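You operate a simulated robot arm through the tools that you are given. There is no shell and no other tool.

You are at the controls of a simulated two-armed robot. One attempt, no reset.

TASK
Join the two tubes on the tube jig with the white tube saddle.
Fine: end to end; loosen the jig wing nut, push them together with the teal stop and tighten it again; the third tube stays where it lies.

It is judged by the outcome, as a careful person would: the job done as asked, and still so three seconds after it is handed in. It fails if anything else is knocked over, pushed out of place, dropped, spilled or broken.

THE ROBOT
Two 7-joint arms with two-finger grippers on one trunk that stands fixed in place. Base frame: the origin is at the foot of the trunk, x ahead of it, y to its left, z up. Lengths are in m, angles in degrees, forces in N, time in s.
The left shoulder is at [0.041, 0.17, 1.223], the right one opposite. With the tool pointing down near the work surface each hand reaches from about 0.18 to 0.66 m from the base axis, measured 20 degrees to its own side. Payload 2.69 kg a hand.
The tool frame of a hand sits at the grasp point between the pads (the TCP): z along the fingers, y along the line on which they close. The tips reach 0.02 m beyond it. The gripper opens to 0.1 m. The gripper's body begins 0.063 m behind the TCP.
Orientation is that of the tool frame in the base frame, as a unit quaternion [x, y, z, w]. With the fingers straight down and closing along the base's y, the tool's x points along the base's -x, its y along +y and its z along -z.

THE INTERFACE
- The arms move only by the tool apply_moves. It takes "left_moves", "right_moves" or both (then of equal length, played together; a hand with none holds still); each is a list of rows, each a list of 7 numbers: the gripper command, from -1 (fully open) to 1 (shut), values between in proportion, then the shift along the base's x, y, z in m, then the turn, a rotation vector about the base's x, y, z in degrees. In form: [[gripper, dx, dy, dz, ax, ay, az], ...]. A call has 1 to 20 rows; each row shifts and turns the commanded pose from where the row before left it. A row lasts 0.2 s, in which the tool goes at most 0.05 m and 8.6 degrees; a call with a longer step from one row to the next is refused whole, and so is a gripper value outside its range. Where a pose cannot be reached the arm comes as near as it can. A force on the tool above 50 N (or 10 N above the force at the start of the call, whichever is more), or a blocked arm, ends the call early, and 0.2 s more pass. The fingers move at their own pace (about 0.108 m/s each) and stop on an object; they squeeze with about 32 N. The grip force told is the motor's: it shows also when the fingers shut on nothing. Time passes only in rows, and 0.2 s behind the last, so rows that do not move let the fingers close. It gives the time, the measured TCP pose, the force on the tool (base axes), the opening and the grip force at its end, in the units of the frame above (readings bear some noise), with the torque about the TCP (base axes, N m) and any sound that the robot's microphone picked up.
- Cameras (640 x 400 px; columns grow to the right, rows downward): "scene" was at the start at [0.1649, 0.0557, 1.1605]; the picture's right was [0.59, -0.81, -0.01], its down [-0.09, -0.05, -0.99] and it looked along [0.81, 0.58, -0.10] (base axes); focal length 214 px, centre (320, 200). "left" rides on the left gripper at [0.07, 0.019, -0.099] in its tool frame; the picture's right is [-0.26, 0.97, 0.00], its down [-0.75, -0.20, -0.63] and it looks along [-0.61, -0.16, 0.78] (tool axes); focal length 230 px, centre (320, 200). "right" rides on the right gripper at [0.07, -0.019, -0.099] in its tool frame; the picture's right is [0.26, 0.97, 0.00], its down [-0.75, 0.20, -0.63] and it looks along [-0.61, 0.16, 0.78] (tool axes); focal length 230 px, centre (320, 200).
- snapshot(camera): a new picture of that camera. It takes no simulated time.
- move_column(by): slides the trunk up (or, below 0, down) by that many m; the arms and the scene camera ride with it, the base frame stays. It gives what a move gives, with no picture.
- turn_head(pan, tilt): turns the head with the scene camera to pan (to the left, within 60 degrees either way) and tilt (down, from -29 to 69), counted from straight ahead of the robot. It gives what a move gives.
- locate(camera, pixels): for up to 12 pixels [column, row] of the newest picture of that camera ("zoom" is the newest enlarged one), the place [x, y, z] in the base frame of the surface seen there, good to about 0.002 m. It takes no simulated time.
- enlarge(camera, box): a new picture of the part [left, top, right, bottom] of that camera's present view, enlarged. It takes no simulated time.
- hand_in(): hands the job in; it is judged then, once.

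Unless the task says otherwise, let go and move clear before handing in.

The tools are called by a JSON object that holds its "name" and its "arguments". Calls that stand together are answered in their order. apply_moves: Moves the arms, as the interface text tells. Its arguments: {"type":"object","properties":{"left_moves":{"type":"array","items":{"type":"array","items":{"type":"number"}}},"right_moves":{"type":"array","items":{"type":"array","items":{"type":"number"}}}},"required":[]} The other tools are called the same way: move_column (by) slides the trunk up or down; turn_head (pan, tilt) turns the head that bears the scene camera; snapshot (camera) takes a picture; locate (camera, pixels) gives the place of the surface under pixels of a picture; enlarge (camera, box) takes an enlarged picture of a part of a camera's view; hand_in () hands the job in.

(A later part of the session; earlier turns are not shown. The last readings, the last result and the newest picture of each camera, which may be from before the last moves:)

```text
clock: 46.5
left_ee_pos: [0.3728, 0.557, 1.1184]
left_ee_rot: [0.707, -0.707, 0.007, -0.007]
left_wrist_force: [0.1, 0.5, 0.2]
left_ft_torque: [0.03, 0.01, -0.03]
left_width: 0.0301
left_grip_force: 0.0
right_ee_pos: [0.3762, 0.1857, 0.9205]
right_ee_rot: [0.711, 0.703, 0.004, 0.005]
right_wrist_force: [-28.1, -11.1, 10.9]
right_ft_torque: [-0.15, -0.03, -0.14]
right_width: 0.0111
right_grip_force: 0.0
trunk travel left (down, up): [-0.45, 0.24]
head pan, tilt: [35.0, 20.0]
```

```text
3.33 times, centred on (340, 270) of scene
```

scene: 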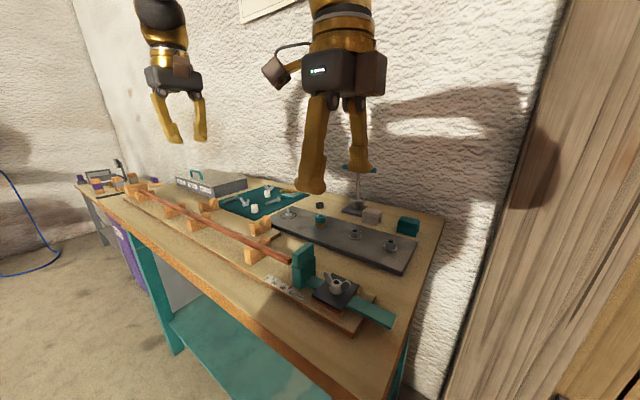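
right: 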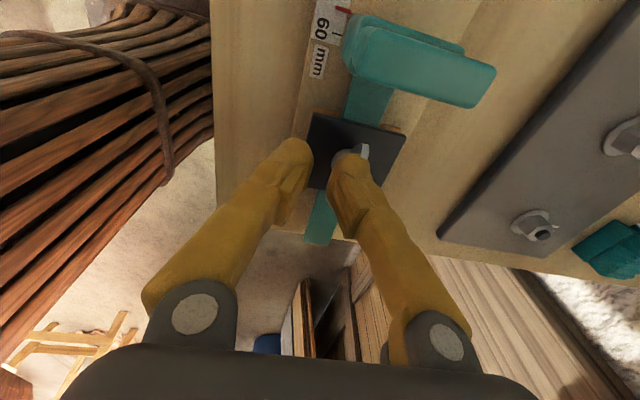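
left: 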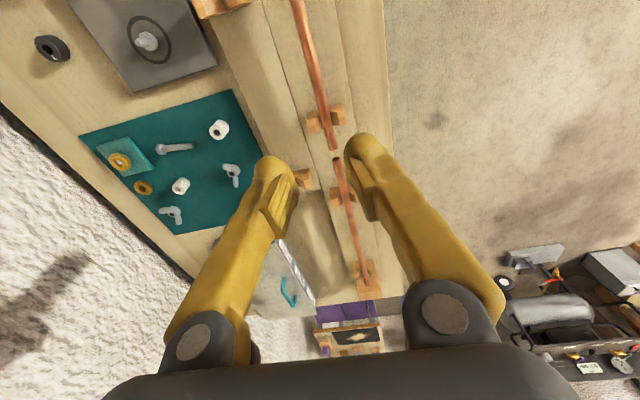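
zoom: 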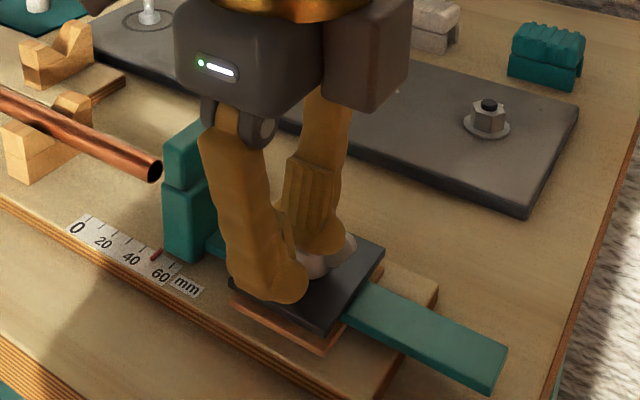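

The hand slipped so the +x finger bears on the hub's side (−28 N in x) and the body leans slightly. I'll lift the right hand straight up clear of the nut and re-check everything.

{"name": "apply_moves", "arguments": {"right_moves": [[0.4, 0, 0, 0.008, 0, 0, 0], [0.4, 0, 0, 0.008, 0, 0, 0], [0.4, 0, 0, 0.01, 0, 0, 0], [0.4, 0, 0, 0.01, 0, 0, 0], [0.2, 0, 0, 0, 0, 0, 0], [0.2, 0, 0, 0, 0, 0, 0]]}}

{"name": "snapshot", "arguments": {"camera": "right"}}

{"name": "enlarge", "arguments": {"camera": "right", "box": [240, 40, 440, 240]}}

{"name": "enlarge", "arguments": {"camera": "scene", "box": [260, 210, 420, 330]}}

```text
clock: 47.9
left_ee_pos: [0.3763, 0.5577, 1.1173]
left_ee_rot: [0.707, -0.707, 0.004, -0.005]
left_wrist_force: [-0.1, 0.4, -0.5]
left_ft_torque: [0.01, 0.0, -0.01]
left_width: 0.03
left_grip_force: 0.0
right_ee_pos: [0.3815, 0.1859, 0.9575]
right_ee_rot: [0.711, 0.703, 0.005, 0.006]
right_wrist_force: [-0.5, 0.1, 0.5]
right_ft_torque: [-0.01, -0.02, 0.02]
right_width: 0.0399
right_grip_force: 0.1
trunk travel left (down, up): [-0.45, 0.24]
head pan, tilt: [35.0, 20.0]
```

```text
taken
```

right: 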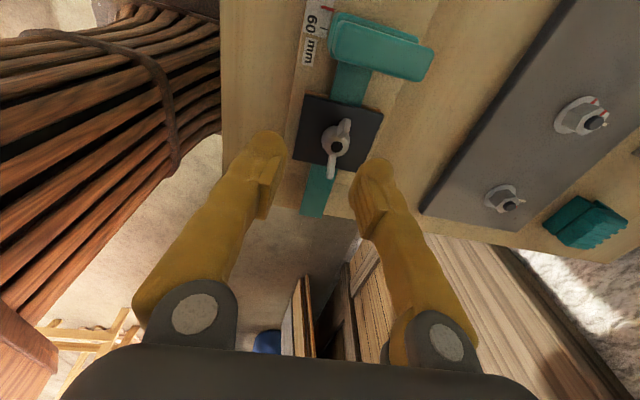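

```text
2.00 times, centred on (340, 140) of right
```

zoom: 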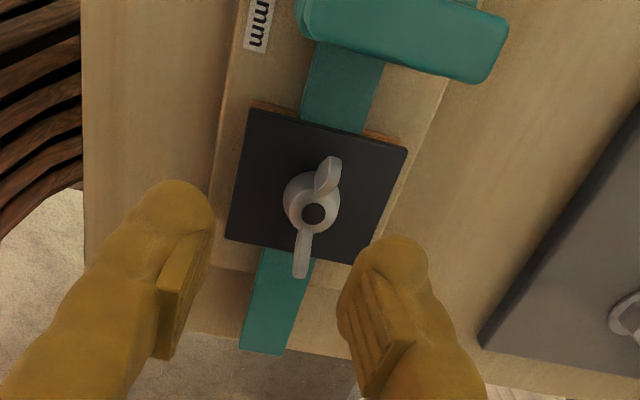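

```text
3.33 times, centred on (340, 270) of scene
```

zoom: 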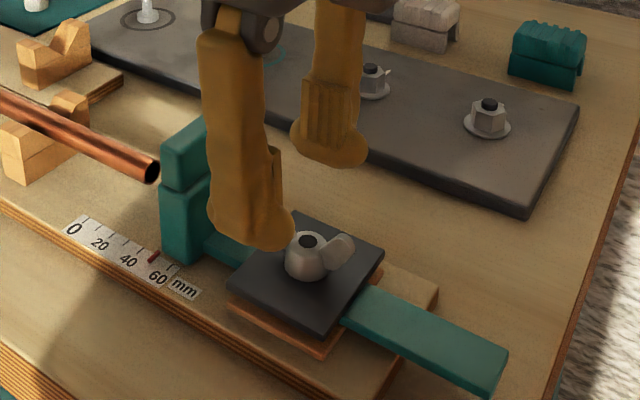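

The nut is intact and still aligned. Squeezing the rounded hub wedges the fingers upward, so instead I'll use the fingers as a two-pronged wrench: gap about 22 mm around the hub without squeezing, pushing the wings round. First I'll re-centre above the nut and remove the slight tilt.

{"name": "apply_moves", "arguments": {"right_moves": [[0.56, 0.005, 0, 0, 0, 0.45, 0], [0.56, 0.006, 0, 0, 0, 0.45, 0.6], [0.56, 0, 0, 0, 0, 0, 0], [0.56, 0, 0, 0, 0, 0, 0]]}}

{"name": "snapshot", "arguments": {"camera": "right"}}

{"name": "enlarge", "arguments": {"camera": "right", "box": [240, 40, 440, 240]}}

{"name": "locate", "arguments": {"camera": "zoom", "pixels": [[290, 190], [335, 200], [310, 230], [300, 270], [325, 165]]}}

```text
clock: 48.9
left_ee_pos: [0.3761, 0.5579, 1.1178]
left_ee_rot: [0.708, -0.707, 0.005, -0.005]
left_wrist_force: [-0.2, 0.7, -0.4]
left_ft_torque: [0.02, 0.02, 0.0]
left_width: 0.0301
left_grip_force: 0.1
right_ee_pos: [0.3918, 0.1851, 0.9557]
right_ee_rot: [0.708, 0.707, 0.0, 0.0]
right_wrist_force: [-0.2, 0.7, -0.4]
right_ft_torque: [-0.01, 0.01, -0.04]
right_width: 0.0218
right_grip_force: 0.0
trunk travel left (down, up): [-0.45, 0.24]
head pan, tilt: [35.0, 20.0]
```

```text
taken
```

right: 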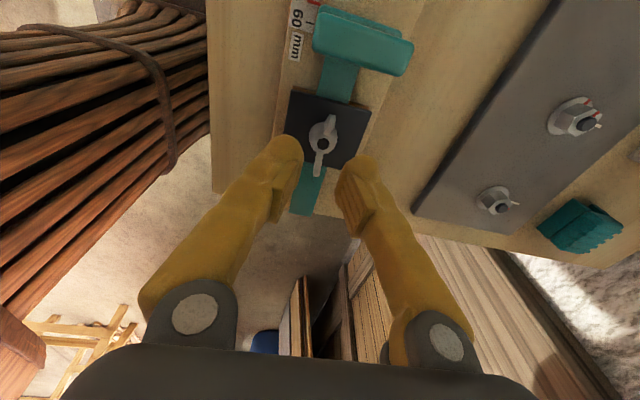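

```text
2.00 times, centred on (340, 140) of right
```

zoom: 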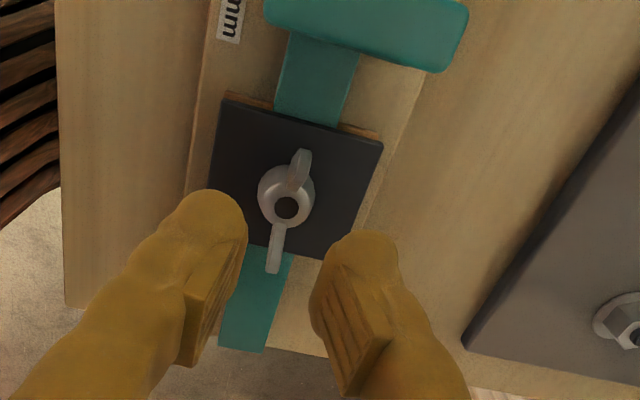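

```text
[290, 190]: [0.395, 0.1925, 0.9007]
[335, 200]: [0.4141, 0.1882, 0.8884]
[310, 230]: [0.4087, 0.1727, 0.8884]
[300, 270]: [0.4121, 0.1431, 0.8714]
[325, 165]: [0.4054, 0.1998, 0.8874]
```

{"name": "locate", "arguments": {"camera": "zoom", "pixels": [[287, 208], [262, 190], [312, 195], [272, 208], [302, 212], [275, 265], [278, 240], [302, 158], [299, 175], [285, 222]]}}

```text
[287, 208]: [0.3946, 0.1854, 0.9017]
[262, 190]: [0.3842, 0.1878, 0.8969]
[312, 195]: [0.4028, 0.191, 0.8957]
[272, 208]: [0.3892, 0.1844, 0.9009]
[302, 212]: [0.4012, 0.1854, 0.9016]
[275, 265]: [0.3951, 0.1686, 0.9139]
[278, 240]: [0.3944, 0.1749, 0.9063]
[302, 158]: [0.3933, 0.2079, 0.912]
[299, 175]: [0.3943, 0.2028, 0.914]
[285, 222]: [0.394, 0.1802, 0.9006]
```

The nut centre is (0.394, 0.186), the hub up to 19 mm wide below z 0.90, and wings reach z≈0.914. I'll lower so the tips are just above the hub top (TCP z≈0.924) and clamp only the flat wings.

{"name": "apply_moves", "arguments": {"right_moves": [[0.56, 0.0022, 0.0008, -0.012, 0, 0, 0], [0.56, 0, 0, -0.012, 0, 0, 0], [0.56, 0, 0, -0.008, 0, 0, 0], [0.56, 0, 0, 0, 0, 0, 0], [0.7, 0, 0, 0, 0, 0, 0], [0.8, 0, 0, 0, 0, 0, 0]]}}

{"name": "enlarge", "arguments": {"camera": "right", "box": [240, 60, 400, 220]}}

{"name": "enlarge", "arguments": {"camera": "scene", "box": [260, 210, 420, 330]}}

```text
clock: 50.3
left_ee_pos: [0.3765, 0.5577, 1.1169]
left_ee_rot: [0.707, -0.707, 0.005, -0.005]
left_wrist_force: [0.2, 0.4, 0.0]
left_ft_torque: [0.0, 0.0, -0.02]
left_width: 0.0301
left_grip_force: 0.0
right_ee_pos: [0.395, 0.188, 0.9257]
right_ee_rot: [0.708, 0.706, 0.0, -0.001]
right_wrist_force: [0.3, 1.0, -0.1]
right_ft_torque: [-0.01, 0.02, 0.01]
right_width: 0.0098
right_grip_force: 0.0
trunk travel left (down, up): [-0.45, 0.24]
head pan, tilt: [35.0, 20.0]
```

```text
2.50 times, centred on (320, 140) of right
```

zoom: 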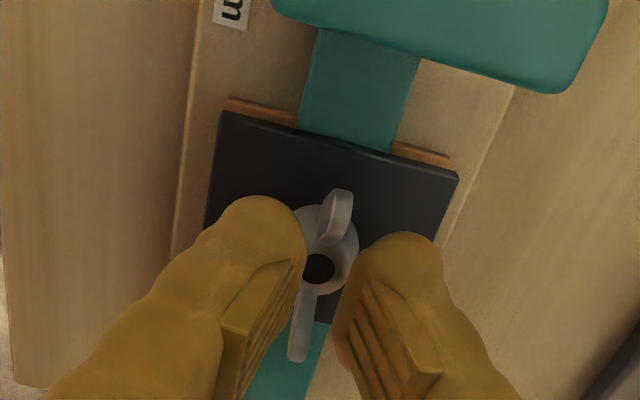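

```text
3.33 times, centred on (340, 270) of scene
```

zoom: 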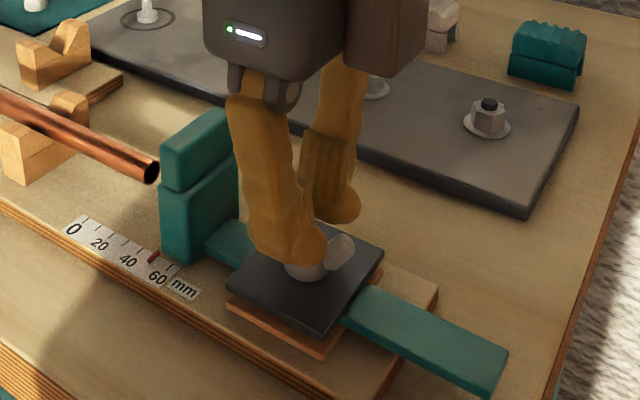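

The finger bulbs straddle the wings about 1–2 mm off centre. I'll shift −1.5 mm in x, −1.5 mm in y and close on the wings.

{"name": "apply_moves", "arguments": {"right_moves": [[0.8, -0.0015, -0.0015, -0.001, 0, 0, 0], [0.88, 0, 0, 0, 0, 0, 0], [0.94, 0, 0, 0, 0, 0, 0], [1, 0, 0, 0, 0, 0, 0], [1, 0, 0, 0, 0, 0, 0]]}}

{"name": "enlarge", "arguments": {"camera": "right", "box": [240, 60, 400, 220]}}

{"name": "enlarge", "arguments": {"camera": "scene", "box": [260, 210, 420, 330]}}

```text
clock: 51.5
left_ee_pos: [0.3767, 0.5567, 1.1167]
left_ee_rot: [-0.707, 0.707, -0.004, 0.004]
left_wrist_force: [-0.2, -0.6, -0.2]
left_ft_torque: [0.04, 0.0, 0.02]
left_width: 0.03
left_grip_force: 0.0
right_ee_pos: [0.3946, 0.1862, 0.924]
right_ee_rot: [0.708, 0.706, -0.001, 0.0]
right_wrist_force: [-1.0, 0.1, 0.0]
right_ft_torque: [0.0, -0.04, -0.02]
right_width: 0.0002
right_grip_force: 30.0
trunk travel left (down, up): [-0.45, 0.24]
head pan, tilt: [35.0, 20.0]
```

```text
2.50 times, centred on (320, 140) of right
```

zoom: 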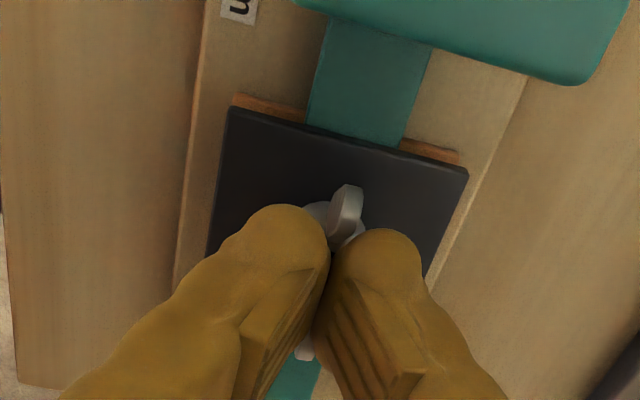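

```text
3.33 times, centred on (340, 270) of scene
```

zoom: 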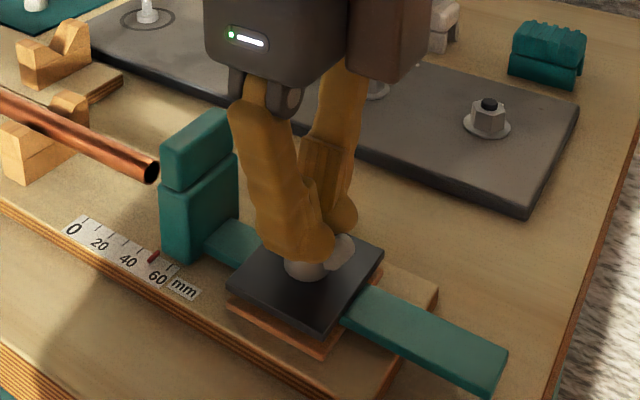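

The gripper closed to 0 with no side force; visually the wing still stands between the two bulbs at (340,225). I'll turn the hand 34° counter-clockwise and see whether the nut follows.

{"name": "apply_moves", "arguments": {"right_moves": [[1, 0, 0, 0, 0, 0, 5], [1, 0, 0, 0, 0, 0, 6], [1, 0, 0, 0, 0, 0, 6], [1, 0, 0, 0, 0, 0, 6], [1, 0, 0, 0, 0, 0, 6], [1, 0, 0, 0, 0, 0, 5]]}}

{"name": "enlarge", "arguments": {"camera": "right", "box": [240, 60, 400, 220]}}

{"name": "enlarge", "arguments": {"camera": "scene", "box": [260, 210, 420, 330]}}

```text
clock: 52.9
left_ee_pos: [0.3769, 0.558, 1.1171]
left_ee_rot: [-0.707, 0.707, -0.005, 0.005]
left_wrist_force: [0.7, 0.0, 0.6]
left_ft_torque: [-0.04, 0.01, 0.03]
left_width: 0.03
left_grip_force: 0.0
right_ee_pos: [0.3933, 0.1863, 0.924]
right_ee_rot: [0.47, 0.883, 0.001, 0.0]
right_wrist_force: [3.4, -4.5, 2.9]
right_ft_torque: [0.0, -0.07, -0.04]
right_width: 0.0001
right_grip_force: 29.6
trunk travel left (down, up): [-0.45, 0.24]
head pan, tilt: [35.0, 20.0]
```

```text
2.50 times, centred on (320, 140) of right
```

zoom: 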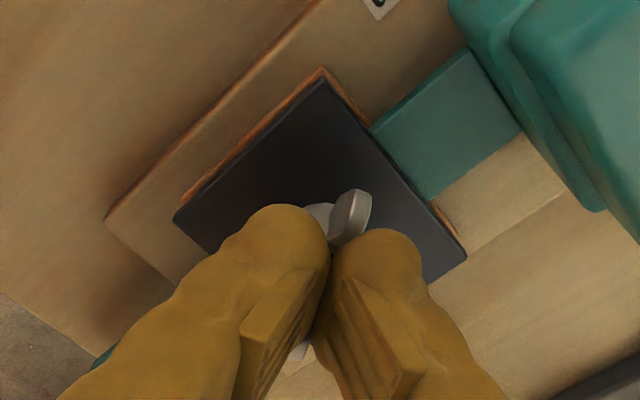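

```text
3.33 times, centred on (340, 270) of scene
```

zoom: 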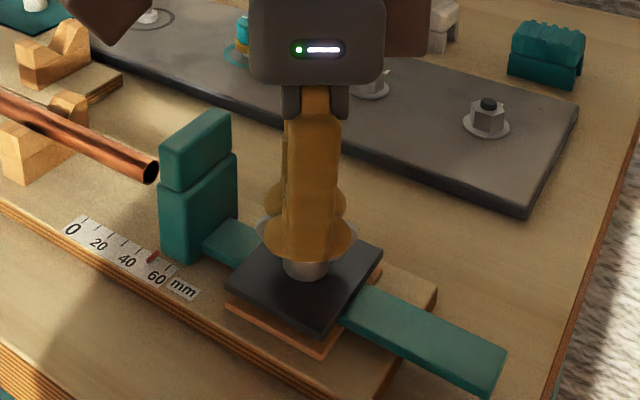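

The nut turns with the hand: the wing stays between the bulbs while the plate has rotated in view. I'll continue counter-clockwise another ~100°.

{"name": "apply_moves", "arguments": {"right_moves": [[1, 0, 0, 0, 0, 0, 7], [1, 0, 0, 0, 0, 0, 7], [1, 0, 0, 0, 0, 0, 7], [1, 0, 0, 0, 0, 0, 7], [1, 0, 0, 0, 0, 0, 7], [1, 0, 0, 0, 0, 0, 7], [1, 0, 0, 0, 0, 0, 7], [1, 0, 0, 0, 0, 0, 7], [1, 0, 0, 0, 0, 0, 7], [1, 0, 0, 0, 0, 0, 7], [1, 0, 0, 0, 0, 0, 7], [1, 0, 0, 0, 0, 0, 7]]}}

{"name": "enlarge", "arguments": {"camera": "right", "box": [240, 60, 400, 220]}}

{"name": "enlarge", "arguments": {"camera": "scene", "box": [260, 210, 420, 330]}}

```text
clock: 55.5
left_ee_pos: [0.3759, 0.5578, 1.1171]
left_ee_rot: [0.707, -0.707, 0.005, -0.005]
left_wrist_force: [0.8, -1.0, -0.2]
left_ft_torque: [0.0, 0.02, -0.03]
left_width: 0.0304
left_grip_force: 0.0
right_ee_pos: [0.3923, 0.1856, 0.9243]
right_ee_rot: [-0.242, 0.97, 0.001, -0.001]
right_wrist_force: [3.6, 0.7, 1.9]
right_ft_torque: [-0.07, -0.01, 0.0]
right_width: 0.0061
right_grip_force: 29.4
trunk travel left (down, up): [-0.45, 0.24]
head pan, tilt: [35.0, 20.0]
```

```text
2.50 times, centred on (320, 140) of right
```

zoom: 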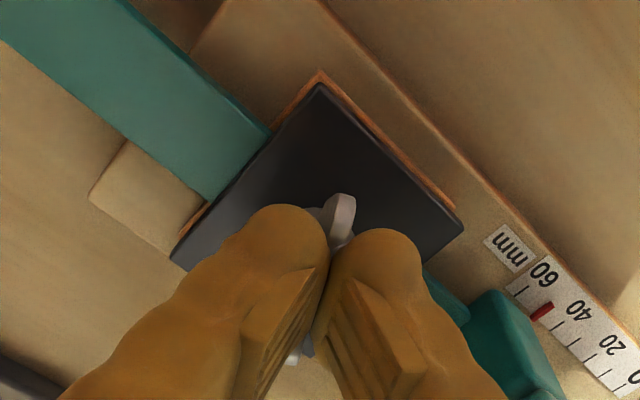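

```text
3.33 times, centred on (340, 270) of scene
```

zoom: 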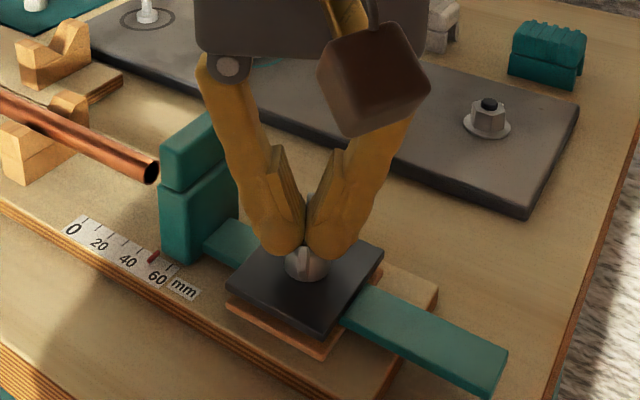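

The nut has turned about 118° and follows well. I'll continue another 63° to yaw +90°.

{"name": "apply_moves", "arguments": {"right_moves": [[1, 0, 0, 0.0003, 0, 0, 7], [1, 0, 0, 0.0002, 0, 0, 7], [1, 0, 0, 0, 0, 0, 7], [1, 0, 0, 0, 0, 0, 7], [1, 0, 0, 0, 0, 0, 7], [1, 0, 0, 0, 0, 0, 7], [1, 0, 0, 0, 0, 0, 7], [1, 0, 0, 0, 0, 0, 7], [1, 0, 0, 0, 0, 0, 6]]}}

{"name": "enlarge", "arguments": {"camera": "right", "box": [240, 60, 400, 220]}}

{"name": "enlarge", "arguments": {"camera": "scene", "box": [260, 210, 420, 330]}}

```text
clock: 57.5
left_ee_pos: [0.3754, 0.5574, 1.1179]
left_ee_rot: [0.707, -0.707, 0.006, -0.005]
left_wrist_force: [-1.2, -0.1, -0.3]
left_ft_torque: [0.0, -0.02, 0.02]
left_width: 0.0299
left_grip_force: 0.0
right_ee_pos: [0.3936, 0.1865, 0.9243]
right_ee_rot: [-0.573, 0.82, 0.001, 0.0]
right_wrist_force: [-0.8, 0.0, 2.8]
right_ft_torque: [0.02, 0.01, -0.01]
right_width: 0.006
right_grip_force: 29.4
right hand out of reach, approached as far as the arm can: row 7, 8, 9
trunk travel left (down, up): [-0.45, 0.24]
head pan, tilt: [35.0, 20.0]
```

```text
2.50 times, centred on (320, 140) of right
```

zoom: 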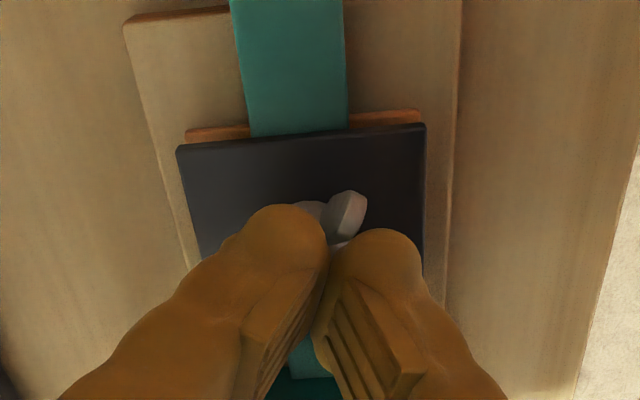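

```text
3.33 times, centred on (340, 270) of scene
```

zoom: 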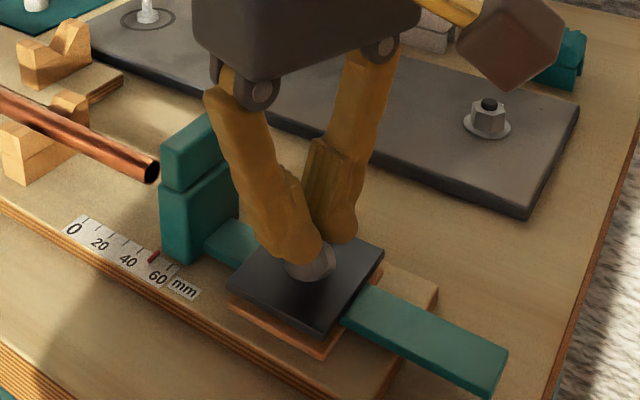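

The wrist reached its limit at yaw ≈ +70°, so the nut has been loosened about 160°. I'll open, rise clear of the nut, and unwind the wrist, then look at the nut.

{"name": "apply_moves", "arguments": {"right_moves": [[0.5, 0, 0, 0, 0, 0, 0], [0.4, 0, 0, 0, 0, 0, 0], [0.4, 0, 0, 0, 0, 0, 0], [0.4, 0, 0, 0.015, 0, 0, 0], [0.4, 0, 0, 0.02, 0, 0, 0], [0.4, 0, 0, 0.025, 0, 0, 0], [0.4, 0, -0.01, 0.025, 0, 0, -7.5], [0.4, 0, -0.01, 0.02, 0, 0, -7.5], [0.4, 0, -0.01, 0, 0, 0, -7.5], [0.4, 0, -0.01, 0, 0, 0, -7.5], [0.4, 0, -0.01, 0, 0, 0, -7.5], [0.4, 0, -0.01, 0, 0, 0, -7.5], [0.4, 0, -0.01, 0, 0, 0, -7.5], [0.4, 0, -0.01, 0, 0, 0, -7.5], [0.4, 0, -0.01, 0, 0, 0, -7.5], [0.4, 0, -0.01, 0, 0, 0, -7.5], [0.4, 0, -0.01, 0, 0, 0, -7.5], [0.4, 0, 0, 0, 0, 0, -7.5]]}}

{"name": "snapshot", "arguments": {"camera": "right"}}

{"name": "enlarge", "arguments": {"camera": "scene", "box": [260, 210, 420, 330]}}

```text
clock: 61.3
left_ee_pos: [0.3758, 0.5571, 1.1166]
left_ee_rot: [-0.707, 0.707, -0.005, 0.005]
left_wrist_force: [-0.5, 0.0, 0.7]
left_ft_torque: [-0.02, 0.01, 0.0]
left_width: 0.0301
left_grip_force: 0.0
right_ee_pos: [0.3931, 0.0748, 1.0291]
right_ee_rot: [0.176, 0.984, 0.001, -0.002]
right_wrist_force: [0.3, -0.4, -1.3]
right_ft_torque: [0.03, -0.04, 0.0]
right_width: 0.0297
right_grip_force: 0.1
trunk travel left (down, up): [-0.45, 0.24]
head pan, tilt: [35.0, 20.0]
```

```text
taken
```

right: 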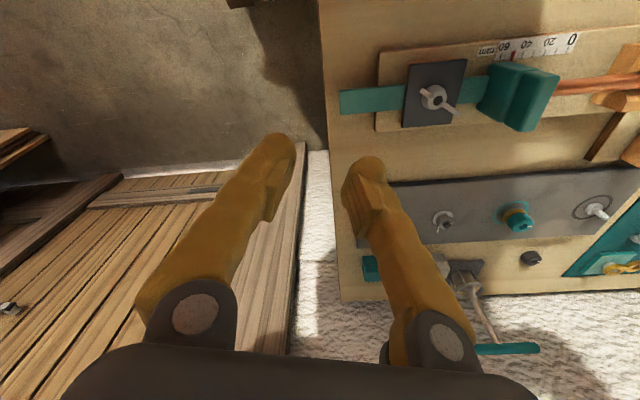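

```text
3.33 times, centred on (340, 270) of scene
```

zoom: 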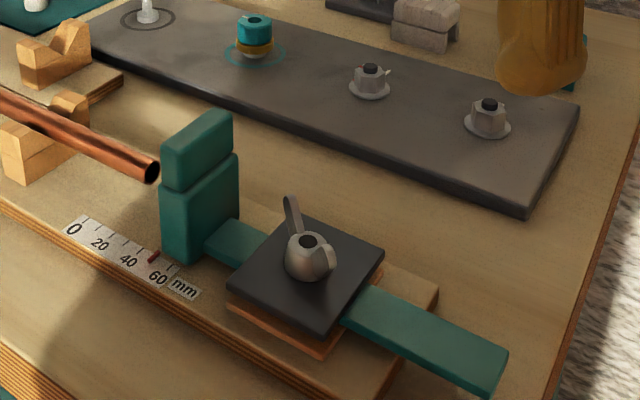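

The nut's wings have visibly turned (zoom (290,205)-(330,255)), and the hand is at yaw −20°, y=0.075. I'll turn to yaw −90°, close the fingers and lower them behind the bar's free end (y≈0.098, z≈0.88) to push the stop along its slide.

{"name": "apply_moves", "arguments": {"right_moves": [[1, 0, -0.001, 0, 0, 0, -7], [1, 0, -0.001, 0, 0, 0, -7], [1, 0, -0.001, 0, 0, 0, -7], [1, 0, 0, 0, 0, 0, -7], [1, 0, 0, 0, 0, 0, -7], [1, 0, 0, 0, 0, 0, -7], [1, 0, 0, 0, 0, 0, -7], [1, 0, 0, 0, 0, 0, -7], [1, 0, 0, -0.02, 0, 0, -7], [1, 0, 0, -0.02, 0, 0, -7], [1, 0, 0, -0.025, 0, 0, 0], [1, 0, 0, -0.025, 0, 0, 0], [1, 0, 0, -0.02, 0, 0, 0], [1, 0, 0, -0.02, 0, 0, 0], [1, 0, 0, -0.014, 0, 0, 0], [1, 0, 0, 0, 0, 0, 0]]}}

{"name": "snapshot", "arguments": {"camera": "right"}}

{"name": "snapshot", "arguments": {"camera": "scene"}}

{"name": "enlarge", "arguments": {"camera": "scene", "box": [280, 230, 440, 350]}}

```text
clock: 64.7
left_ee_pos: [0.3774, 0.5579, 1.1162]
left_ee_rot: [0.707, -0.707, 0.005, -0.005]
left_wrist_force: [0.0, -0.2, -0.4]
left_ft_torque: [0.0, -0.02, -0.02]
left_width: 0.0301
left_grip_force: 0.0
right_ee_pos: [0.3934, 0.0725, 0.8855]
right_ee_rot: [0.708, 0.707, 0.0, -0.001]
right_wrist_force: [-0.1, -0.5, -1.3]
right_ft_torque: [0.07, 0.01, -0.01]
right_width: 0.0003
right_grip_force: 28.9
trunk travel left (down, up): [-0.45, 0.24]
head pan, tilt: [35.0, 20.0]
```

```text
taken
```

right: 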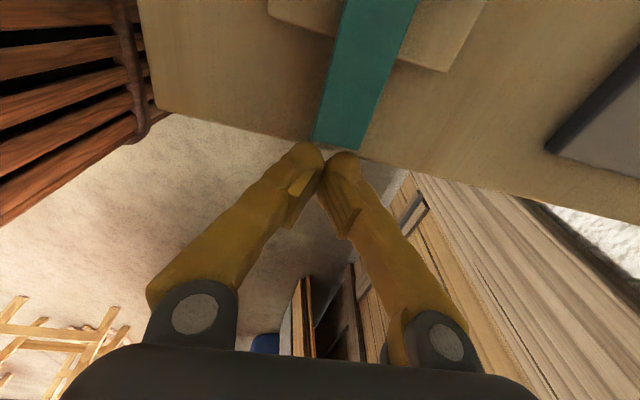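

```text
taken
```

scene: 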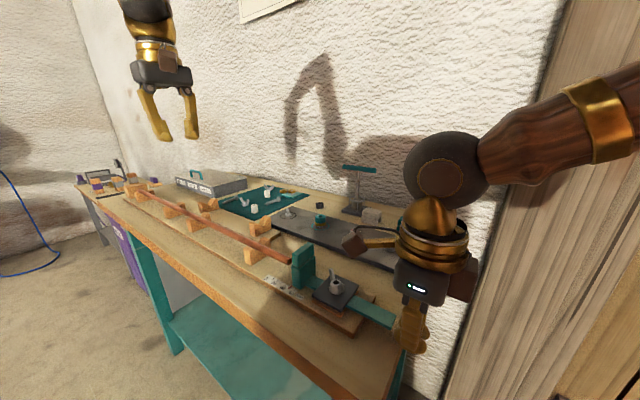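

```text
3.33 times, centred on (360, 290) of scene
```

zoom: 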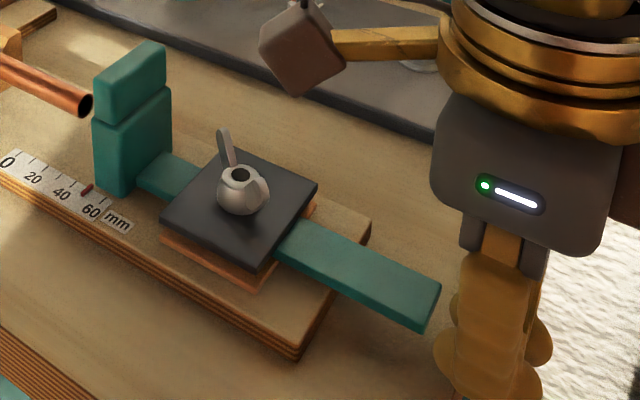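

The closed fingers sit just behind the bar's end (zoom (440,300)). I'll push in +y in small steps, watching the force.

{"name": "apply_moves", "arguments": {"right_moves": [[1, 0, 0.005, -0.002, 0, 0, 0], [1, 0, 0.005, 0, 0, 0, 0], [1, 0, 0.004, 0, 0, 0, 0], [1, 0, 0.004, 0, 0, 0, 0], [1, 0, 0.004, 0, 0, 0, 0], [1, 0, 0.004, 0, 0, 0, 0]]}}

{"name": "enlarge", "arguments": {"camera": "scene", "box": [280, 230, 440, 350]}}

```text
clock: 66.1
left_ee_pos: [0.3766, 0.5584, 1.1176]
left_ee_rot: [-0.707, 0.708, -0.005, 0.005]
left_wrist_force: [0.9, 0.0, 0.0]
left_ft_torque: [0.01, 0.02, 0.0]
left_width: 0.03
left_grip_force: 0.1
right_ee_pos: [0.3911, 0.1002, 0.8826]
right_ee_rot: [0.708, 0.706, -0.001, -0.001]
right_wrist_force: [0.0, -0.3, -0.1]
right_ft_torque: [-0.02, 0.01, -0.01]
right_width: 0.0
right_grip_force: 29.2
trunk travel left (down, up): [-0.45, 0.24]
head pan, tilt: [35.0, 20.0]
```

```text
3.33 times, centred on (360, 290) of scene
```

zoom: 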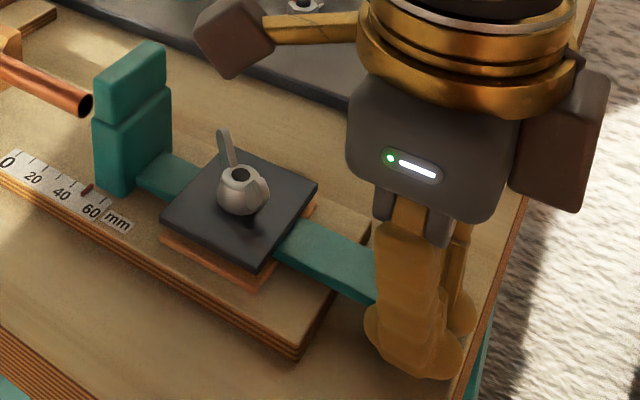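

No force and the stop hasn't moved though TCP y is 0.100, so I need to see where the fingertips are relative to the bar end.

{"name": "snapshot", "arguments": {"camera": "right"}}

{"name": "enlarge", "arguments": {"camera": "right", "box": [240, 60, 440, 240]}}

{"name": "enlarge", "arguments": {"camera": "scene", "box": [340, 270, 420, 350]}}

{"name": "locate", "arguments": {"camera": "zoom", "pixels": [[230, 130], [290, 280], [200, 150], [160, 100], [320, 320], [420, 340]]}}

```text
taken
```

right: 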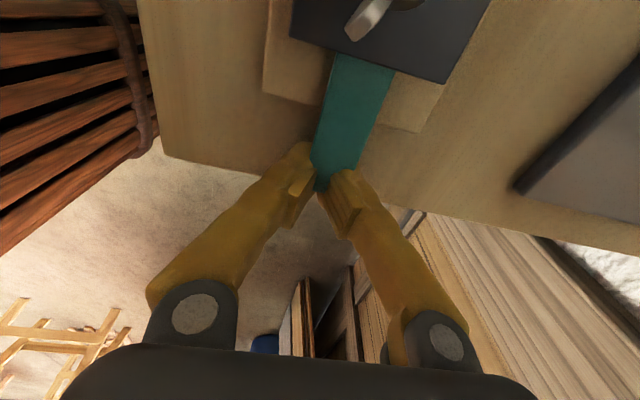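

```text
2.22 times, centred on (340, 150) of right
```

zoom: 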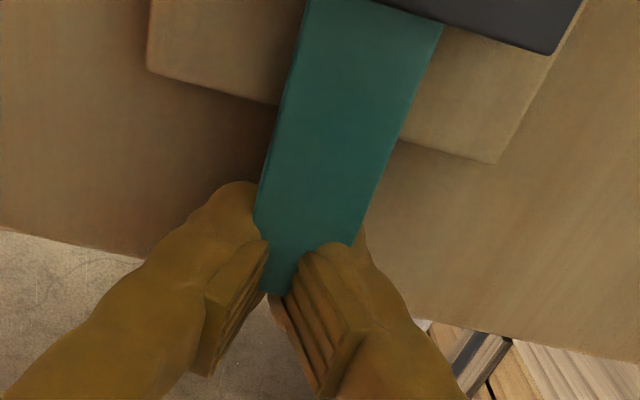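

```text
5.00 times, centred on (380, 310) of scene
```

zoom: 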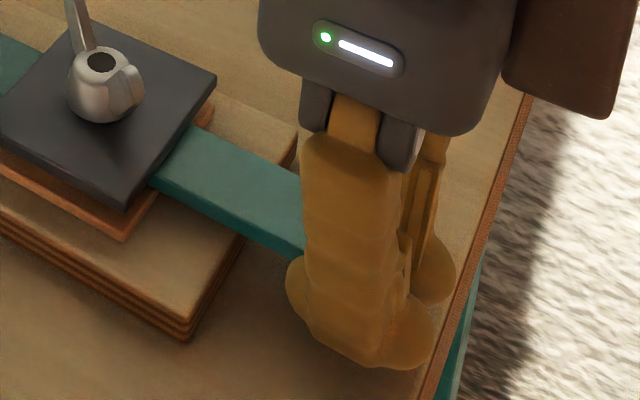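

```text
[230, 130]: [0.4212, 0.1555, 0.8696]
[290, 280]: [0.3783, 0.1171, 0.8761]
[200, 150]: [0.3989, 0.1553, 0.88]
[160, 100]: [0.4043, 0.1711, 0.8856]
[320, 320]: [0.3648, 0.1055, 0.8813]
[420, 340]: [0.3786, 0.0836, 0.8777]
```

The bar shows drawn through the closed fingers at zoom (290,270): it gives no contact, so I must push the stop block itself. I'll back off, rise, and come down between the nut and the stop's −y face (y≈0.242).

{"name": "apply_moves", "arguments": {"right_moves": [[1, 0, -0.015, 0, 0, 0, 0], [1, 0, -0.015, 0, 0, 0, 0], [1, 0, 0, 0.025, 0, 0, 0], [1, 0, 0, 0.03, 0, 0, 0], [1, 0, 0, 0.03, 0, 0, 0], [1, 0, 0, 0.025, 0, 0, 0], [1, 0, 0.026, 0, 0, 0, 0], [1, 0, 0.026, 0, 0, 0, 0], [1, 0, 0.026, 0, 0, 0, 0], [1, 0, 0.026, 0, 0, 0, 0], [1, 0, 0.026, 0, 0, 0, 0], [1, 0, 0.023, 0, 0, 0, 0], [1, 0, 0, 0, 0, 0, 0]]}}

{"name": "snapshot", "arguments": {"camera": "right"}}

{"name": "snapshot", "arguments": {"camera": "scene"}}

{"name": "enlarge", "arguments": {"camera": "scene", "box": [260, 210, 420, 330]}}

```text
clock: 68.9
left_ee_pos: [0.3754, 0.5571, 1.1162]
left_ee_rot: [0.707, -0.707, 0.005, -0.005]
left_wrist_force: [0.3, 0.7, -0.6]
left_ft_torque: [0.02, 0.0, -0.02]
left_width: 0.0299
left_grip_force: 0.0
right_ee_pos: [0.3996, 0.1948, 0.9941]
right_ee_rot: [0.713, 0.702, 0.001, 0.0]
right_wrist_force: [-0.3, -0.5, 0.3]
right_ft_torque: [-0.01, 0.03, -0.01]
right_width: 0.0
right_grip_force: 29.9
right hand out of reach, approached as far as the arm can: row 12
trunk travel left (down, up): [-0.45, 0.24]
head pan, tilt: [35.0, 20.0]
```

```text
taken
```

right: 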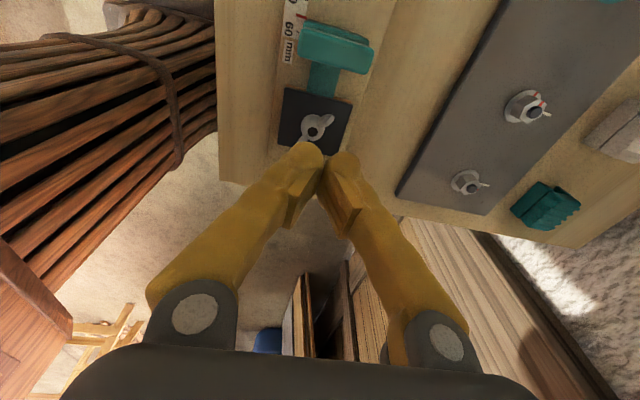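

```text
taken
```

scene: 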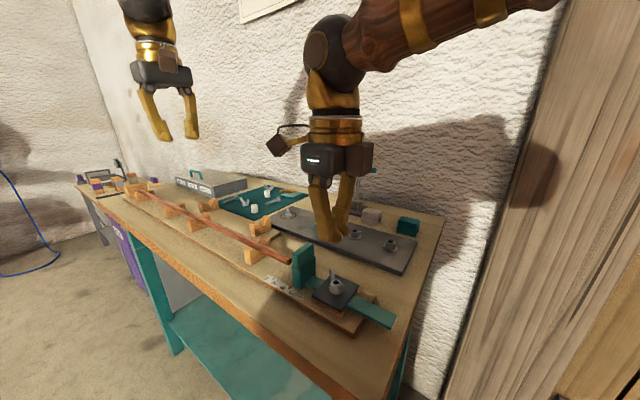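

```text
3.33 times, centred on (340, 270) of scene
```

zoom: 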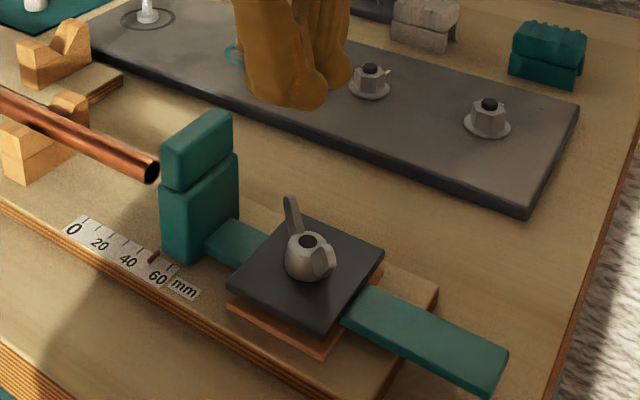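

At yaw −90° the right wrist cannot go further left (stopped at y=0.195). I'll turn to yaw 0°, which suits that side, while staying high, then check the pose.

{"name": "apply_moves", "arguments": {"right_moves": [[1, 0, 0, 0, 0, 0, 8.2], [1, 0, 0, 0, 0, 0, 8.2], [1, 0, 0, 0, 0, 0, 8.2], [1, 0, 0, 0, 0, 0, 8.2], [1, 0, 0, 0, 0, 0, 8.2], [1, 0, 0, 0, 0, 0, 8.2], [1, 0, 0, 0, 0, 0, 8.2], [1, 0, 0, 0, 0, 0, 8.2], [1, 0, 0, 0, 0, 0, 8.2], [1, 0, 0, 0, 0, 0, 8.2], [1, 0, 0, 0, 0, 0, 8.2], [1, 0, 0, 0, 0, 0, 0]]}}

{"name": "snapshot", "arguments": {"camera": "right"}}

```text
clock: 71.5
left_ee_pos: [0.3758, 0.5577, 1.1174]
left_ee_rot: [-0.707, 0.707, -0.005, 0.005]
left_wrist_force: [0.4, 0.6, 0.5]
left_ft_torque: [0.03, 0.0, 0.0]
left_width: 0.0302
left_grip_force: 0.2
right_ee_pos: [0.3934, 0.1984, 0.9903]
right_ee_rot: [-0.001, 1.0, 0.0, -0.001]
right_wrist_force: [0.9, -0.7, -0.2]
right_ft_torque: [0.01, -0.02, -0.01]
right_width: 0.0001
right_grip_force: 29.3
trunk travel left (down, up): [-0.45, 0.24]
head pan, tilt: [35.0, 20.0]
```

```text
taken
```

right: 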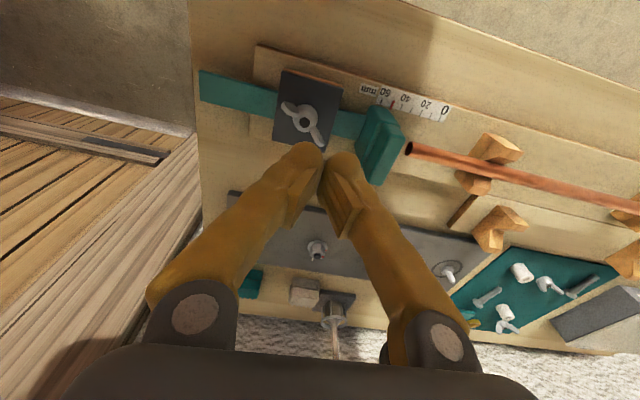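

Yaw is 0° at (0.393, 0.198, 0.990). I'll shift to y≈0.223 and come down part-way to check the clearance between nut and stop.

{"name": "apply_moves", "arguments": {"right_moves": [[1, -0.0005, 0.012, 0, 0, 0, 0], [1, -0.0005, 0.0125, 0, 0, 0, 0], [1, 0, 0, -0.012, 0, 0, 0], [1, 0, 0, -0.012, 0, 0, 0], [1, 0, 0, -0.012, 0, 0, 0], [1, 0, 0, 0, 0, 0, 0]]}}

{"name": "snapshot", "arguments": {"camera": "right"}}

{"name": "enlarge", "arguments": {"camera": "right", "box": [260, 60, 420, 220]}}

{"name": "enlarge", "arguments": {"camera": "scene", "box": [260, 210, 420, 330]}}

```text
clock: 72.9
left_ee_pos: [0.3765, 0.5573, 1.1174]
left_ee_rot: [-0.707, 0.707, -0.005, 0.004]
left_wrist_force: [0.0, 0.7, 0.2]
left_ft_torque: [0.04, 0.02, -0.02]
left_width: 0.0301
left_grip_force: 0.0
right_ee_pos: [0.3984, 0.197, 0.953]
right_ee_rot: [0.004, 1.0, 0.0, 0.0]
right_wrist_force: [-0.1, 0.1, 0.0]
right_ft_torque: [0.01, 0.0, -0.02]
right_width: 0.0001
right_grip_force: 29.4
right hand out of reach, approached as far as the arm can: row 1, 2
trunk travel left (down, up): [-0.45, 0.24]
head pan, tilt: [35.0, 20.0]
```

```text
taken
```

right: 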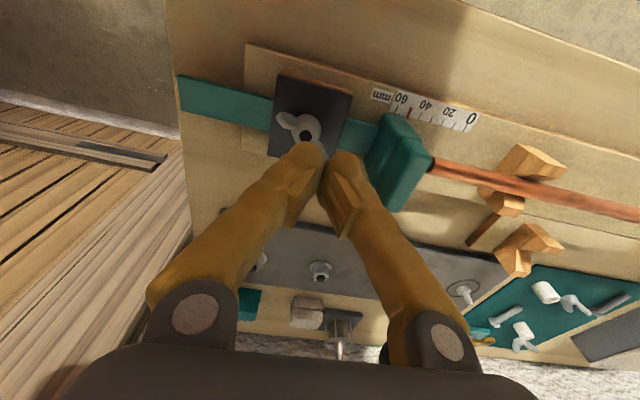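

```text
2.50 times, centred on (340, 140) of right
```

zoom: 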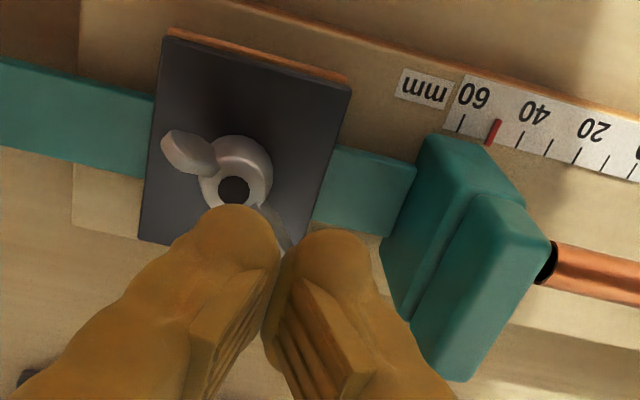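

```text
3.33 times, centred on (340, 270) of scene
```

zoom: 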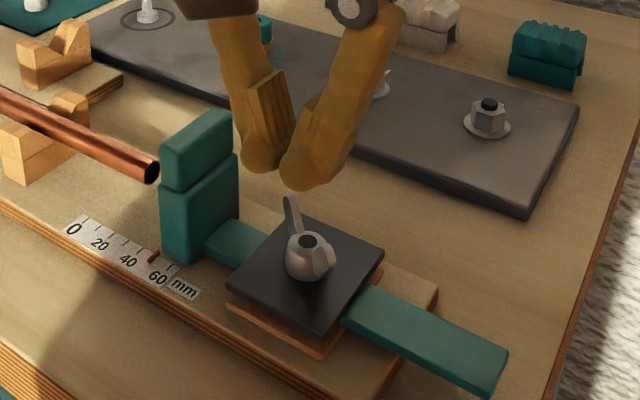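

The right arm cannot reach beyond y≈0.2, so the left hand must push the stop. I'll withdraw the right hand first, upward then to the right.

{"name": "apply_moves", "arguments": {"right_moves": [[1, 0, 0, 0.03, 0, 0, 0], [1, 0, -0.02, 0.03, 0, 0, 0], [1, -0.01, -0.03, 0.03, 0, 0, 0], [1, -0.02, -0.03, 0.02, 0, 0, 0], [1, -0.02, -0.03, 0.02, 0, 0, 0], [1, -0.02, -0.03, 0.02, 0, 0, 0], [0.5, -0.02, -0.03, 0.02, 0, 0, 0], [0.0, 0, -0.03, 0, 0, 0, 0], [-0.5, 0, -0.03, 0, 0, 0, 0], [-0.5, 0, -0.03, 0, 0, 0, 0], [-0.5, 0, -0.02, 0, 0, 0, 0]]}}

```text
clock: 75.3
left_ee_pos: [0.3752, 0.5565, 1.1175]
left_ee_rot: [-0.707, 0.707, -0.004, 0.005]
left_wrist_force: [-0.3, 0.0, 0.3]
left_ft_torque: [0.03, -0.01, -0.02]
left_width: 0.0298
left_grip_force: 0.1
right_ee_pos: [0.3045, -0.0797, 1.1232]
right_ee_rot: [0.0, 1.0, 0.001, 0.0]
right_wrist_force: [-0.1, 0.9, -0.3]
right_ft_torque: [0.02, 0.0, 0.01]
right_width: 0.0749
right_grip_force: 0.0
trunk travel left (down, up): [-0.45, 0.24]
head pan, tilt: [35.0, 20.0]
```

The right hand is parked at (0.305, −0.080, 1.123). Now I'll bring the left hand (fingers shut, yaw +90°) over the gap between nut and stop.

{"name": "apply_moves", "arguments": {"left_moves": [[1, 0.002, -0.03, -0.005, 0, 0.4, 0], [1, 0.002, -0.03, -0.005, 0, 0.4, 0], [1, 0.002, -0.03, -0.005, 0, 0, 0], [1, 0.002, -0.03, -0.005, 0, 0, 0], [1, 0.002, -0.03, -0.005, 0, 0, 0], [1, 0.002, -0.03, -0.01, 0, 0, 0], [1, 0.002, -0.03, -0.01, 0, 0, 0], [1, 0.002, -0.03, -0.01, 0, 0, 0], [1, 0.0, -0.03, -0.01, 0, 0, 0], [1, 0.0, -0.03, -0.01, 0, 0, 0], [1, 0.0, -0.034, -0.01, 0, 0, 0], [1, 0, 0, 0, 0, 0, 0]]}}

{"name": "snapshot", "arguments": {"camera": "left"}}

{"name": "snapshot", "arguments": {"camera": "scene"}}

```text
clock: 77.9
left_ee_pos: [0.389, 0.225, 1.032]
left_ee_rot: [0.707, -0.707, -0.001, 0.001]
left_wrist_force: [0.1, -0.2, 0.4]
left_ft_torque: [-0.02, -0.01, 0.03]
left_width: 0.0
left_grip_force: 29.7
right_ee_pos: [0.304, -0.0785, 1.1234]
right_ee_rot: [0.0, 1.0, 0.0, -0.001]
right_wrist_force: [-0.4, -0.6, 0.2]
right_ft_torque: [-0.02, -0.02, 0.03]
right_width: 0.0752
right_grip_force: 0.0
trunk travel left (down, up): [-0.45, 0.24]
head pan, tilt: [35.0, 20.0]
```

```text
taken
```

left: 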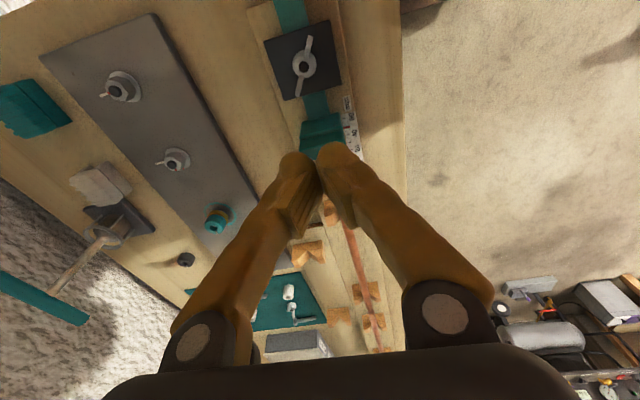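

```text
taken
```

scene: 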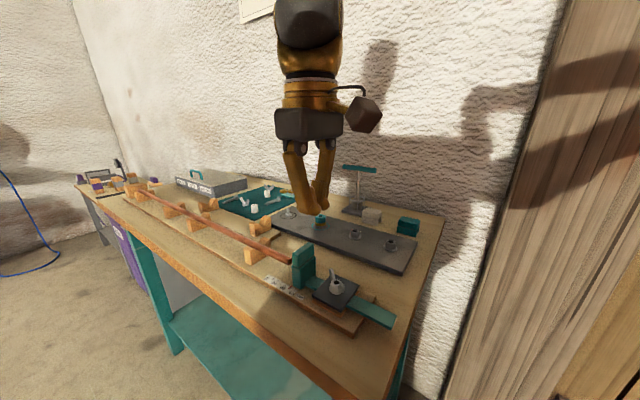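

The left hand is over the gap at (0.389, 0.225, 1.032). I'll refine the stop's −y face and the nut's wing tip from this view.

{"name": "enlarge", "arguments": {"camera": "left", "box": [240, 10, 400, 170]}}

{"name": "locate", "arguments": {"camera": "left", "pixels": [[308, 40], [298, 92], [304, 65], [322, 122], [322, 128], [322, 140], [305, 124], [340, 118], [335, 140], [344, 128]]}}

```text
2.50 times, centred on (320, 90) of left
```

zoom: 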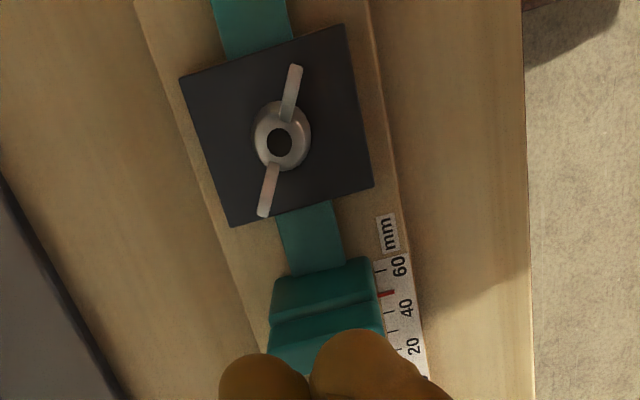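

```text
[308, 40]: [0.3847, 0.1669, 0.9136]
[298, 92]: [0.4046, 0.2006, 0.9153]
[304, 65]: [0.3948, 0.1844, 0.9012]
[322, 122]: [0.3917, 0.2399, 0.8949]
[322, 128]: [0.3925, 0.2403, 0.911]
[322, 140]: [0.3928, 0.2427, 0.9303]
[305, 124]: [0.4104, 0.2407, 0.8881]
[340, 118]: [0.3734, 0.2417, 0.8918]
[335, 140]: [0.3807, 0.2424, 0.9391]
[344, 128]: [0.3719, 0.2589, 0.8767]
```

The stop's −y face is y≈0.240–0.242 and the nut's nearest wing tip y≈0.201, so the fingers fit at y≈0.222. I'll lower them there.

{"name": "apply_moves", "arguments": {"left_moves": [[1, 0.003, -0.003, -0.02, 0, 0, 0], [1, 0, 0, -0.02, 0, 0, 0], [1, 0, 0, -0.02, 0, 0, 0], [1, 0, 0, -0.02, 0, 0, 0], [1, 0, 0, -0.015, 0, 0, 0], [1, 0, 0, -0.012, 0, 0, 0], [1, 0, 0, -0.012, 0, 0, 0], [1, 0, 0, 0, 0, 0, 0]]}}

{"name": "snapshot", "arguments": {"camera": "left"}}

{"name": "enlarge", "arguments": {"camera": "scene", "box": [260, 210, 420, 330]}}

```text
clock: 79.7
left_ee_pos: [0.3956, 0.2216, 0.9133]
left_ee_rot: [-0.707, 0.707, 0.001, 0.001]
left_wrist_force: [-0.4, -0.2, 0.0]
left_ft_torque: [0.02, 0.01, 0.01]
left_width: 0.0
left_grip_force: 29.3
right_ee_pos: [0.3041, -0.0802, 1.1242]
right_ee_rot: [0.0, 1.0, 0.0, 0.001]
right_wrist_force: [-0.1, -0.2, 0.0]
right_ft_torque: [0.02, -0.02, -0.01]
right_width: 0.0751
right_grip_force: 0.0
trunk travel left (down, up): [-0.45, 0.24]
head pan, tilt: [35.0, 20.0]
```

```text
taken
```

left: 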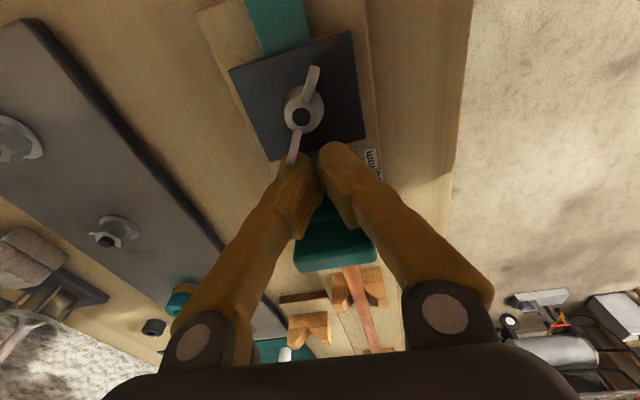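

```text
3.33 times, centred on (340, 270) of scene
```

zoom: 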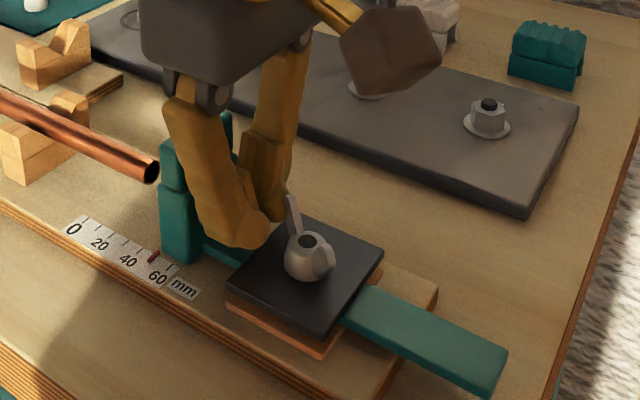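

The fingers are between nut and stop. I'll push +y in small steps and watch the force and the scale.

{"name": "apply_moves", "arguments": {"left_moves": [[1, -0.001, 0.004, 0, 0, 0, 0], [1, -0.001, 0.004, 0, 0, 0, 0], [1, 0, 0.004, 0, 0, 0, 0], [1, 0, 0.004, 0, 0, 0, 0], [1, 0, 0.004, 0, 0, 0, 0]]}}

{"name": "enlarge", "arguments": {"camera": "scene", "box": [260, 210, 420, 330]}}

```text
clock: 80.9
left_ee_pos: [0.3935, 0.2404, 0.915]
left_ee_rot: [-0.707, 0.707, 0.0, 0.0]
left_wrist_force: [-0.3, -0.5, -0.1]
left_ft_torque: [-0.05, -0.03, 0.01]
left_width: 0.0
left_grip_force: 29.6
right_ee_pos: [0.3034, -0.079, 1.1238]
right_ee_rot: [0.0, 1.0, 0.0, -0.001]
right_wrist_force: [0.7, 0.0, -0.1]
right_ft_torque: [-0.03, 0.0, -0.02]
right_width: 0.075
right_grip_force: 0.1
trunk travel left (down, up): [-0.45, 0.24]
head pan, tilt: [35.0, 20.0]
```

```text
3.33 times, centred on (340, 270) of scene
```

zoom: 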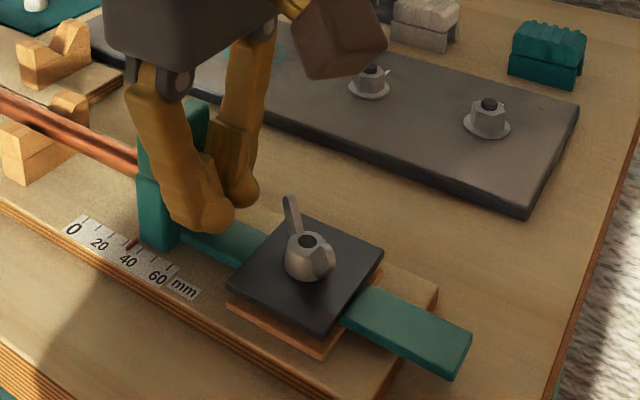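

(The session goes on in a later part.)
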